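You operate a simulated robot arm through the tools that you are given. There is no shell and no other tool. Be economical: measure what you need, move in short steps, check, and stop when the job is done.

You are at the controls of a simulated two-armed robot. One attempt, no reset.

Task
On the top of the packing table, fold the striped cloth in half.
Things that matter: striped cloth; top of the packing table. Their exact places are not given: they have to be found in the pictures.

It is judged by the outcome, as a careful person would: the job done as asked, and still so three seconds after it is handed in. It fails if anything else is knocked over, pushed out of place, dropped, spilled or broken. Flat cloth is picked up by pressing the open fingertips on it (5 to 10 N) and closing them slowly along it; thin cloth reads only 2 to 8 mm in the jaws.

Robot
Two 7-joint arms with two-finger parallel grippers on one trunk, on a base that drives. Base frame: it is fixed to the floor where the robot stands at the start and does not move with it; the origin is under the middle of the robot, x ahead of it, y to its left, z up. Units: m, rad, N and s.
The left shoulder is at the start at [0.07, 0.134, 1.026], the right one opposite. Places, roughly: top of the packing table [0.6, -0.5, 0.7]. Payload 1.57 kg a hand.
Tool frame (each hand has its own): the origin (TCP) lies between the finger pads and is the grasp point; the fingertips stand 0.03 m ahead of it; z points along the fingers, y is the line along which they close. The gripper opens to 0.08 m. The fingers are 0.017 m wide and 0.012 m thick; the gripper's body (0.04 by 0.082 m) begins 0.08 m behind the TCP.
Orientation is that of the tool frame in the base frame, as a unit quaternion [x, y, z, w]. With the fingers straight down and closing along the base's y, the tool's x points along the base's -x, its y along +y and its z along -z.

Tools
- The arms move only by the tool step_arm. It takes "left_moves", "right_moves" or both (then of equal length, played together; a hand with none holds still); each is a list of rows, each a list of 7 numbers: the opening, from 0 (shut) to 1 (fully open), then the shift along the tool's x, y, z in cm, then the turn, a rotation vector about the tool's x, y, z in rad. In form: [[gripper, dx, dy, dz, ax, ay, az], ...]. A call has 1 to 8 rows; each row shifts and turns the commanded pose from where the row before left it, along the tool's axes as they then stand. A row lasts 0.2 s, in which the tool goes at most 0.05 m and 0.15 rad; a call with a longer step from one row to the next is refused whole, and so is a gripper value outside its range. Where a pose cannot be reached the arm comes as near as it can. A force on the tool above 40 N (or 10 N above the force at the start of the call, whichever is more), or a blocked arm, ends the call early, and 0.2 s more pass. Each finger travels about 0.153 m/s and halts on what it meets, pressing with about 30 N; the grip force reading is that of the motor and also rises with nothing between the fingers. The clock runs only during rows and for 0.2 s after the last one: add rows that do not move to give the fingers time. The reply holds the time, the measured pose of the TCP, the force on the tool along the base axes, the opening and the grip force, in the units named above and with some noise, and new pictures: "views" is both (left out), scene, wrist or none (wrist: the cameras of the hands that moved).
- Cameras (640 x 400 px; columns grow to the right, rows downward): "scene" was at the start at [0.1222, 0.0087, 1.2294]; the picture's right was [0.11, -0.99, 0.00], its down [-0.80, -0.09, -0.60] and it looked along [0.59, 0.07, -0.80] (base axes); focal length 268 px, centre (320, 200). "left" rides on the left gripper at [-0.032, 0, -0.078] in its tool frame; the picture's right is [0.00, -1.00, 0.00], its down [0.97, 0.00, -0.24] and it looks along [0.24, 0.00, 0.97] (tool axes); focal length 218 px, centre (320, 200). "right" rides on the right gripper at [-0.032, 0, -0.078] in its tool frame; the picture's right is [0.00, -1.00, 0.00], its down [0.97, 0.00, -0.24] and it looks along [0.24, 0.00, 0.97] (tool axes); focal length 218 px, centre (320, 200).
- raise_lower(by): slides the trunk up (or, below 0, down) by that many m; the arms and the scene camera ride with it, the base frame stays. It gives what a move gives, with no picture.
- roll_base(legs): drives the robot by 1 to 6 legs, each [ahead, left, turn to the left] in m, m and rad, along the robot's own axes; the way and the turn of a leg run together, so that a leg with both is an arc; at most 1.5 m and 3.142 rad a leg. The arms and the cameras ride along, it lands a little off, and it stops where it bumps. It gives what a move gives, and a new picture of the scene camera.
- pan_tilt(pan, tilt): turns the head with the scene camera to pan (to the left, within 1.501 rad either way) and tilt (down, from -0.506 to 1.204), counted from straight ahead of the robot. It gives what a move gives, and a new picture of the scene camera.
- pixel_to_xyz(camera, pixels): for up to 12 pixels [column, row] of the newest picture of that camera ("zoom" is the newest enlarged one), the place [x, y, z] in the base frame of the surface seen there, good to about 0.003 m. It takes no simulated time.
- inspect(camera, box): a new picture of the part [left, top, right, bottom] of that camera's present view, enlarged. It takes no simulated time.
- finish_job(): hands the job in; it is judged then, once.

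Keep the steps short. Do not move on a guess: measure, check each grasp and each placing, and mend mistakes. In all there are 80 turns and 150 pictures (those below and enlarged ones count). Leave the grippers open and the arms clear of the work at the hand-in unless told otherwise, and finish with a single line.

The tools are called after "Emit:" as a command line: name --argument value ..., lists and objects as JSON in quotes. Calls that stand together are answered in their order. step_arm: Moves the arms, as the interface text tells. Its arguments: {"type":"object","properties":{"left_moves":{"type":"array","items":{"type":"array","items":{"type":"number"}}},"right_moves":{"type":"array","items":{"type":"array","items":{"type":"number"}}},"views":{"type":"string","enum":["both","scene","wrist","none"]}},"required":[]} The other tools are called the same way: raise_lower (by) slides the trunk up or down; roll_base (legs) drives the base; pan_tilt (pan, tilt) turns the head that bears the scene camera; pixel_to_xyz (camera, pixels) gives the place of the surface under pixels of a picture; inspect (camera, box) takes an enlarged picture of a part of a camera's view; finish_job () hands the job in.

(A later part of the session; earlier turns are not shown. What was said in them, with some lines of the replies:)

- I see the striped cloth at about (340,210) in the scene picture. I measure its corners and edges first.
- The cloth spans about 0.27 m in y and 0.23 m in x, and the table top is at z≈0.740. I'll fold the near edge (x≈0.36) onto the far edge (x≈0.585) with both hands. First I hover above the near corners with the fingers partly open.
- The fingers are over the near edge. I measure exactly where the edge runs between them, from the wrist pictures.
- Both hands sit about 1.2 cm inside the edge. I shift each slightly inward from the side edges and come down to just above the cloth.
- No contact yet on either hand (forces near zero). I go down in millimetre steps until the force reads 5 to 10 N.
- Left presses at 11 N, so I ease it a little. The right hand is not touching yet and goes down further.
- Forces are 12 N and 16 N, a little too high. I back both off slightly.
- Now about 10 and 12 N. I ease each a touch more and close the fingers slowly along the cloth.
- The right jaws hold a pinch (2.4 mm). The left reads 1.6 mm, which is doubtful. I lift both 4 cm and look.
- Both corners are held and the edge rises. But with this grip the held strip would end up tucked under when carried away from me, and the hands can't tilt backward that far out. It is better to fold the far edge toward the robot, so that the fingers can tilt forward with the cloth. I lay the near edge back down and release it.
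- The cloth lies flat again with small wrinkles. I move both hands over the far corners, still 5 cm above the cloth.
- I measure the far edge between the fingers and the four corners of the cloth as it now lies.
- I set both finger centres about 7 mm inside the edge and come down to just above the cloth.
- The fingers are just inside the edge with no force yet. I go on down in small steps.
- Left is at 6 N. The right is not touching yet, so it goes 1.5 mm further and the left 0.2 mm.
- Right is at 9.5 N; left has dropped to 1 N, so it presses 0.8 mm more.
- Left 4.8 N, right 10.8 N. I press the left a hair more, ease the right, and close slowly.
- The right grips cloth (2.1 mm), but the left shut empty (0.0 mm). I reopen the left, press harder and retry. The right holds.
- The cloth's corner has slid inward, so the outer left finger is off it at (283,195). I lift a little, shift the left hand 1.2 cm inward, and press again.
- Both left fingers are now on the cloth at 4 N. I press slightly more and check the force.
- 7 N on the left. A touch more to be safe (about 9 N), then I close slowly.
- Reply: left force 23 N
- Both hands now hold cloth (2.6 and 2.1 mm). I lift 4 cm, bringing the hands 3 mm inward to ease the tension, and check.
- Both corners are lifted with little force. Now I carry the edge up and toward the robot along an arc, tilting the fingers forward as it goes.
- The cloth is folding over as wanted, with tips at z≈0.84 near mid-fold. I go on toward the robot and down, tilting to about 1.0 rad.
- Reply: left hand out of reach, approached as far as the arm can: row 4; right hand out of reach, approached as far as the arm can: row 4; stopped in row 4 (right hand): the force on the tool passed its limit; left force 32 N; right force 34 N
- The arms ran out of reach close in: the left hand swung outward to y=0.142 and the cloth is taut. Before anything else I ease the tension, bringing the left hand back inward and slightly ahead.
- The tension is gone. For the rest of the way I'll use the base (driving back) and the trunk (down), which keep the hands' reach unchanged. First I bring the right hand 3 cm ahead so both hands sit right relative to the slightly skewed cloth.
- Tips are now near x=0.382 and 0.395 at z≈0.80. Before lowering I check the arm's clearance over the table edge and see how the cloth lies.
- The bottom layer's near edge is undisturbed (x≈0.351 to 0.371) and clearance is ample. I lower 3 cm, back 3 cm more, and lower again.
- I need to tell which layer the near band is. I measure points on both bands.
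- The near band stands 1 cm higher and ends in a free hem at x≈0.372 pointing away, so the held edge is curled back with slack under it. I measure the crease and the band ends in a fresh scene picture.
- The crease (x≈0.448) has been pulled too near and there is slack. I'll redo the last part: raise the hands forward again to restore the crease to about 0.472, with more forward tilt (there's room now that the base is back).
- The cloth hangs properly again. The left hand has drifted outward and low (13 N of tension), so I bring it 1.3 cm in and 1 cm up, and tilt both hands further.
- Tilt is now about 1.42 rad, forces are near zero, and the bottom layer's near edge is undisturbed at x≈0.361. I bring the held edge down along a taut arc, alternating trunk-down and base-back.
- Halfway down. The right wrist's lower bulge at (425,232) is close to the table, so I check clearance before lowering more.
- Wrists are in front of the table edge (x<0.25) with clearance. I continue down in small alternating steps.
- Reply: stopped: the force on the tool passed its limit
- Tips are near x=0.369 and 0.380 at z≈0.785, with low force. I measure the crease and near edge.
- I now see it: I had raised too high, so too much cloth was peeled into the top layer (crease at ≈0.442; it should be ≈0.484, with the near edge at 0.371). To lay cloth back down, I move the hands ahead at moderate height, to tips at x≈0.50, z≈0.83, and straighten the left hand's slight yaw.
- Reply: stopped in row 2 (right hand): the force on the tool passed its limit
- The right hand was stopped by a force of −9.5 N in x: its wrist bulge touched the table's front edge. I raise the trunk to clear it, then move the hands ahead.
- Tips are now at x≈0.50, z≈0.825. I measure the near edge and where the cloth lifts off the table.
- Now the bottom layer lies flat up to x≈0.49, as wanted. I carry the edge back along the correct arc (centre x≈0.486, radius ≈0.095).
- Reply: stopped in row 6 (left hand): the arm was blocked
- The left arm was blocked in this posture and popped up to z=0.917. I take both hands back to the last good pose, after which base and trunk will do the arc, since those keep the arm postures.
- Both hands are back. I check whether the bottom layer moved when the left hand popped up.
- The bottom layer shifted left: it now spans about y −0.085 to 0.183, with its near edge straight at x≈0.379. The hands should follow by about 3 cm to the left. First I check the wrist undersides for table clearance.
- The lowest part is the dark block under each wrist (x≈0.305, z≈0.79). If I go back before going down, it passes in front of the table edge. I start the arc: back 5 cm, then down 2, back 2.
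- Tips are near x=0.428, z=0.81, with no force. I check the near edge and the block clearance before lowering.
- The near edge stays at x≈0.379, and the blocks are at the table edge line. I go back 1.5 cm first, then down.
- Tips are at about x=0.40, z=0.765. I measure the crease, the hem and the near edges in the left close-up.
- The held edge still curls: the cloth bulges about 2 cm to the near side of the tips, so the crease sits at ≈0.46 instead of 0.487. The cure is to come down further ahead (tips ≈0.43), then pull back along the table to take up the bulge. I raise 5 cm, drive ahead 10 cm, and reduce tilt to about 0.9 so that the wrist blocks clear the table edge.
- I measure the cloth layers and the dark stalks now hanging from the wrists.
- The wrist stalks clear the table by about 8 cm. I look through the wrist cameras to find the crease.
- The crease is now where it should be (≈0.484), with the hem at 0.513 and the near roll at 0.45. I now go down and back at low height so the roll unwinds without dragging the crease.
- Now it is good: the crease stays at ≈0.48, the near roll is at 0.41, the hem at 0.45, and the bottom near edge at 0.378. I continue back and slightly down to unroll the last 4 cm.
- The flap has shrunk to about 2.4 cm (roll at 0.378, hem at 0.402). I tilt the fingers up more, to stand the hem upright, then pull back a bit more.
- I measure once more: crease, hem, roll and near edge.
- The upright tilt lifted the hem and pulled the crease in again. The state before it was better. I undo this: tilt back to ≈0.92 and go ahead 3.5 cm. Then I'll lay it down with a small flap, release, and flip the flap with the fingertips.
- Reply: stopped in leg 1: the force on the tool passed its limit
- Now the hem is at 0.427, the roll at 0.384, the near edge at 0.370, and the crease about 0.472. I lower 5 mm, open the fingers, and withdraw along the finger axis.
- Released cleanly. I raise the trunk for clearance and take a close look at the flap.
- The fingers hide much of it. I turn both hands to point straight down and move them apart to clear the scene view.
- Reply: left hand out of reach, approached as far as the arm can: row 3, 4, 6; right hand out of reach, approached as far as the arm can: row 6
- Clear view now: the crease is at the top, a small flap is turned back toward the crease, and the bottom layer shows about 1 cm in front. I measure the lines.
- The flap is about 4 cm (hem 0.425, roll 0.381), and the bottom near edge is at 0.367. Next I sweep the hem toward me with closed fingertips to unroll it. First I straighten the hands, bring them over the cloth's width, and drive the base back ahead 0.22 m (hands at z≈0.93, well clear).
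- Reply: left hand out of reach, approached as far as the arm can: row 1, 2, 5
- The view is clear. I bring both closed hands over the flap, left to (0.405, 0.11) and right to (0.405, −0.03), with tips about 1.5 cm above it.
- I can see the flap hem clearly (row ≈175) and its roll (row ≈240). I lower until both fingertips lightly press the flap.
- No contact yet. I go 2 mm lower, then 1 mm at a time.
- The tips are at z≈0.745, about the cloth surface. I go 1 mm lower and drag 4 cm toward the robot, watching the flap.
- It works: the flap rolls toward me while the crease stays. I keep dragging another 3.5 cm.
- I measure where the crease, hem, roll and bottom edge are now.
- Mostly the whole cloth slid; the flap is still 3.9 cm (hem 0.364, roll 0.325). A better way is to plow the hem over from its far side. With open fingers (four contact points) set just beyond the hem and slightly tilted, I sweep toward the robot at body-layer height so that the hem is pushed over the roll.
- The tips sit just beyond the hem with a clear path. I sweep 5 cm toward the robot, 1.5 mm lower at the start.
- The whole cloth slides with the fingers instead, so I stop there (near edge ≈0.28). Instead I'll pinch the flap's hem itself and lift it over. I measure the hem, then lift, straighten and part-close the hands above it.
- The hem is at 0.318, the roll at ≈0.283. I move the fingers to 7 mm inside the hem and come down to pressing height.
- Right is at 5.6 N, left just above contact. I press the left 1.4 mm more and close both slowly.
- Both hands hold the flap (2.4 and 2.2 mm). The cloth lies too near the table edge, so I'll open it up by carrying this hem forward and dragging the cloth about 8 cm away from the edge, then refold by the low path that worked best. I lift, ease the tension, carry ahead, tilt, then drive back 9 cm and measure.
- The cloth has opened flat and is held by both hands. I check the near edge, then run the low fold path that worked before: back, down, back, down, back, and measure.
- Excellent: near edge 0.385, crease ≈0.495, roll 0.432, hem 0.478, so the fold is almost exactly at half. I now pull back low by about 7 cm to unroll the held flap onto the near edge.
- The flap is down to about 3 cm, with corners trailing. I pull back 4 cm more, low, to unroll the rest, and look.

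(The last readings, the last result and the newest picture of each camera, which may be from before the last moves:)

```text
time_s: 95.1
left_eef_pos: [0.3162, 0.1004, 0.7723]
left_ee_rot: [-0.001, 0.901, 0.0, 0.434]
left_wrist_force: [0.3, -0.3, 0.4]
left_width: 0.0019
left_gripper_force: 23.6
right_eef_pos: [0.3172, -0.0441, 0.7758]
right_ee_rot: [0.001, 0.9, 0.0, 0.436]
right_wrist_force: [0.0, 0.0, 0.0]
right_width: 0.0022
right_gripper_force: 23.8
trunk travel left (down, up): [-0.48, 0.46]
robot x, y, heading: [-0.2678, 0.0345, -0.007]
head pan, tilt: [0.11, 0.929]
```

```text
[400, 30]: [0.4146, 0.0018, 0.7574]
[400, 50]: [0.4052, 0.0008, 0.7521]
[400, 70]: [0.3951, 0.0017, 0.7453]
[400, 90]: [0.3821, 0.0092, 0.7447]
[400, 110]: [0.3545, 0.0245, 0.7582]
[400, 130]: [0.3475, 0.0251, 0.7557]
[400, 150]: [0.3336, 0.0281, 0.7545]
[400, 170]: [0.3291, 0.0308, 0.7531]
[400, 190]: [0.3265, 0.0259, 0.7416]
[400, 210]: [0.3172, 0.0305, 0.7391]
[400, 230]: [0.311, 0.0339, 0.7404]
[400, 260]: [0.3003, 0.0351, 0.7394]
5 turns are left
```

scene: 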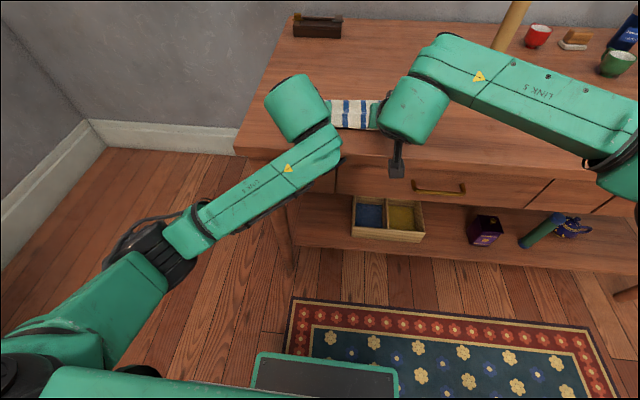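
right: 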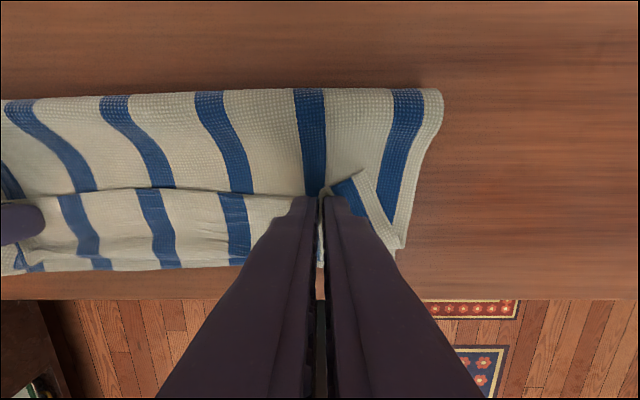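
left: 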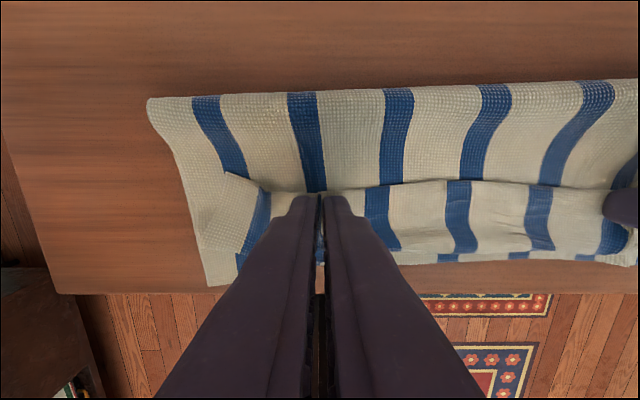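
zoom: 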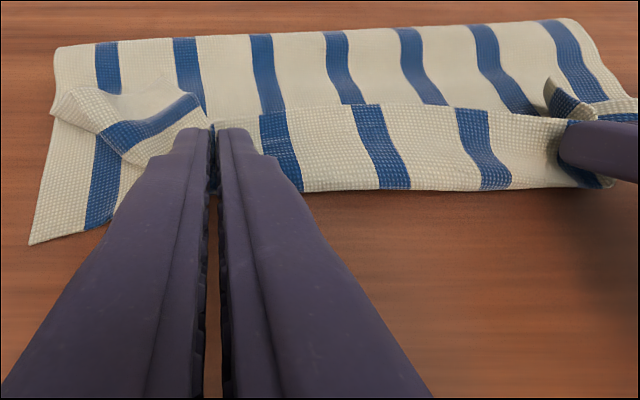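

The whole cloth now slides along with the pull, so pulling further is no use. Instead I lift the hem 4 cm clear, move it back 3 cm past the roll, set it down taut, release, withdraw, and look.

Emit:
raise_lower --by 0.04

Emit:
roll_base --legs '[[-0.033, 0, 0]]'

Emit:
raise_lower --by -0.042

Emit:
step_arm --left_moves '[[0.1, 0, 0, 0, 0, 0, 0], [0.3, 0, 0, 0, 0, 0, 0], [0.5, 0, 0, 0, 0, 0, 0], [0.5, 0, 0, -2, 0, 0, 0], [0.5, 0, 0, -3, 0, 0, 0], [0.5, 0, 0, -3, 0, 0, 0]]' --right_moves '[[0.1, 0, 0, 0, 0, 0, 0], [0.3, 0, 0, 0, 0, 0, 0], [0.5, 0, 0, 0, 0, 0, 0], [0.5, 0, 0, -2, 0, 0, 0], [0.5, 0, 0, -3, 0, 0, 0], [0.5, 0, 0, -3, 0, 0, 0]]' --views "wrist"

Emit:
raise_lower --by 0.06

```text
time_s: 96.0
left_eef_pos: [0.3169, 0.0999, 0.8121]
left_ee_rot: [-0.001, 0.901, 0.0, 0.433]
left_wrist_force: [1.1, 0.6, 0.0]
left_width: 0.0023
left_gripper_force: 23.8
right_eef_pos: [0.3194, -0.0427, 0.8134]
right_ee_rot: [0.0, 0.9, 0.0, 0.436]
right_wrist_force: [-0.1, -0.4, -0.4]
right_width: 0.0019
right_gripper_force: 23.6
trunk travel left (down, up): [-0.52, 0.42]
robot x, y, heading: [-0.267, 0.0332, -0.009]
head pan, tilt: [0.11, 0.929]
```

```text
time_s: 96.8
left_eef_pos: [0.2845, 0.1015, 0.8122]
left_ee_rot: [-0.002, 0.901, 0.0, 0.435]
left_wrist_force: [-1.2, 1.2, -0.4]
left_width: 0.0022
left_gripper_force: 23.5
right_eef_pos: [0.2861, -0.0438, 0.8143]
right_ee_rot: [0.0, 0.9, 0.0, 0.435]
right_wrist_force: [0.9, 0.2, 0.3]
right_width: 0.0022
right_gripper_force: 23.5
trunk travel left (down, up): [-0.52, 0.42]
robot x, y, heading: [-0.3034, 0.0339, -0.01]
head pan, tilt: [0.11, 0.929]
```

scene: 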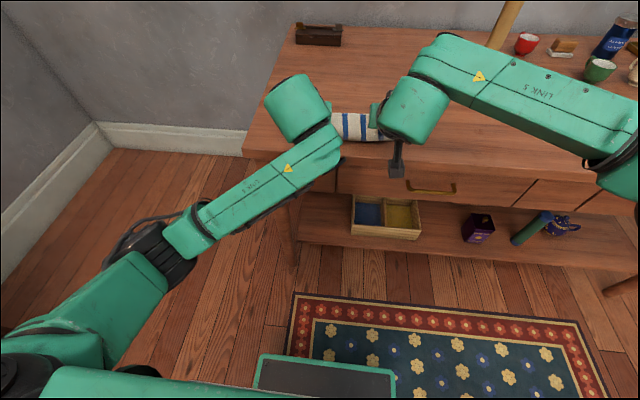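

```text
time_s: 97.7
left_eef_pos: [0.2846, 0.1014, 0.7703]
left_ee_rot: [-0.002, 0.901, 0.0, 0.434]
left_wrist_force: [0.0, 0.8, -0.5]
left_width: 0.002
left_gripper_force: 23.9
right_eef_pos: [0.2871, -0.0436, 0.772]
right_ee_rot: [0.001, 0.9, -0.001, 0.437]
right_wrist_force: [-0.8, 0.5, -0.8]
right_width: 0.0021
right_gripper_force: 23.6
trunk travel left (down, up): [-0.478, 0.462]
robot x, y, heading: [-0.299, 0.0341, -0.007]
head pan, tilt: [0.11, 0.929]
```

```text
time_s: 99.1
left_eef_pos: [0.2198, 0.1028, 0.8205]
left_ee_rot: [-0.002, 0.901, 0.001, 0.434]
left_wrist_force: [-0.8, 0.0, 0.4]
left_width: 0.0398
left_gripper_force: 0.1
right_eef_pos: [0.2224, -0.0447, 0.824]
right_ee_rot: [0.0, 0.9, 0.001, 0.435]
right_wrist_force: [0.0, -1.2, -1.2]
right_width: 0.0402
right_gripper_force: 0.0
trunk travel left (down, up): [-0.478, 0.462]
robot x, y, heading: [-0.2996, 0.0367, -0.011]
head pan, tilt: [0.11, 0.929]
```

right: 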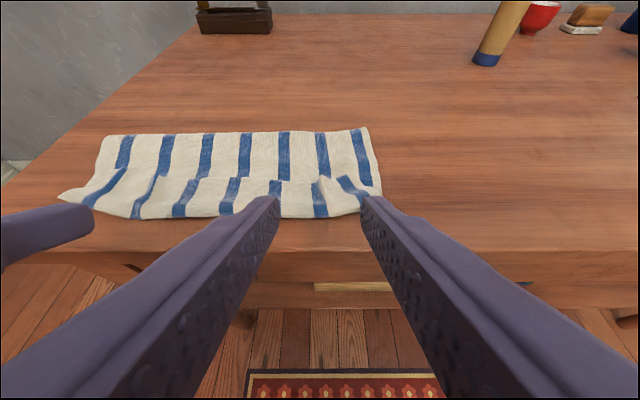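
left: 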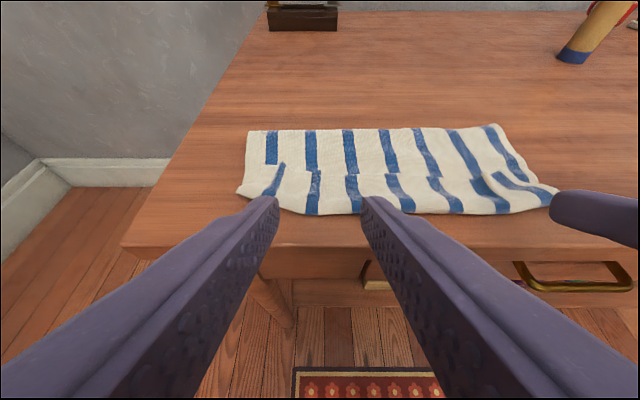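

```text
time_s: 100.1
left_eef_pos: [0.2225, 0.1027, 0.8793]
left_ee_rot: [-0.002, 0.901, 0.001, 0.433]
left_wrist_force: [-0.4, 0.1, 0.5]
left_width: 0.0401
left_gripper_force: 0.0
right_eef_pos: [0.2251, -0.0435, 0.8838]
right_ee_rot: [0.001, 0.9, -0.001, 0.437]
right_wrist_force: [-0.3, 0.1, -0.3]
right_width: 0.0401
right_gripper_force: 0.0
trunk travel left (down, up): [-0.538, 0.402]
robot x, y, heading: [-0.2956, 0.0316, -0.014]
head pan, tilt: [0.11, 0.929]
4 turns are left
```

Released, and the hands are clear. I check the final state with one close-up and measurement.

Emit:
inspect --camera "left" --box '[200, 80, 600, 330]'

Emit:
pixel_to_xyz --camera "left" --pixels '[[250, 133], [380, 130], [490, 127], [285, 165], [340, 173], [440, 178], [330, 210], [430, 211], [240, 192], [550, 205]]'

```text
1.60 times, centred on (400, 205) of left
```

zoom: 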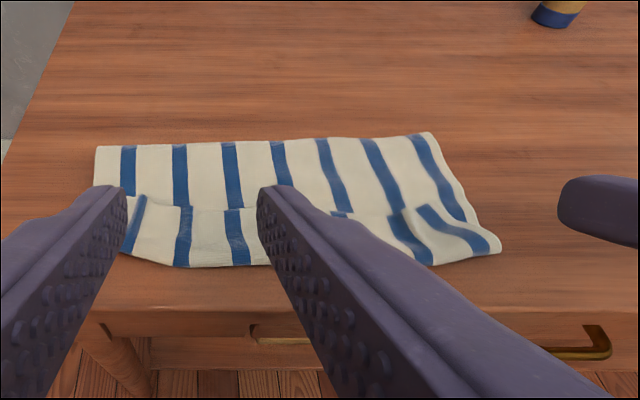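

```text
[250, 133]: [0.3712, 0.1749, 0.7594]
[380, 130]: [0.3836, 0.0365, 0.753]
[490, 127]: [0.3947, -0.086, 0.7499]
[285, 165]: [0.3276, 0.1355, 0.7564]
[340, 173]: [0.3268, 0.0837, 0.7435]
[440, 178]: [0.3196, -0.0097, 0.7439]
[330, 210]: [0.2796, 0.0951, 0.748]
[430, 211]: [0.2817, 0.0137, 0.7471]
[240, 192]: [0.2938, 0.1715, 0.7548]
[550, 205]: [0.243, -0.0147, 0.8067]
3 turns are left
```

The cloth rests on the table folded about its middle, with its hem turned back 3 to 4 cm. There is no safe room or time left to work it further, because unrolling it would push it over the table edge. The grippers are open and clear and I saw nothing else disturbed, so I hand in.

Emit:
finish_job

```text
The job is handed in.
```

The striped cloth is folded roughly in half on the packing table, but not cleanly: its top hem is still turned back about 4 cm and it lies about 3 cm from the table's near edge.
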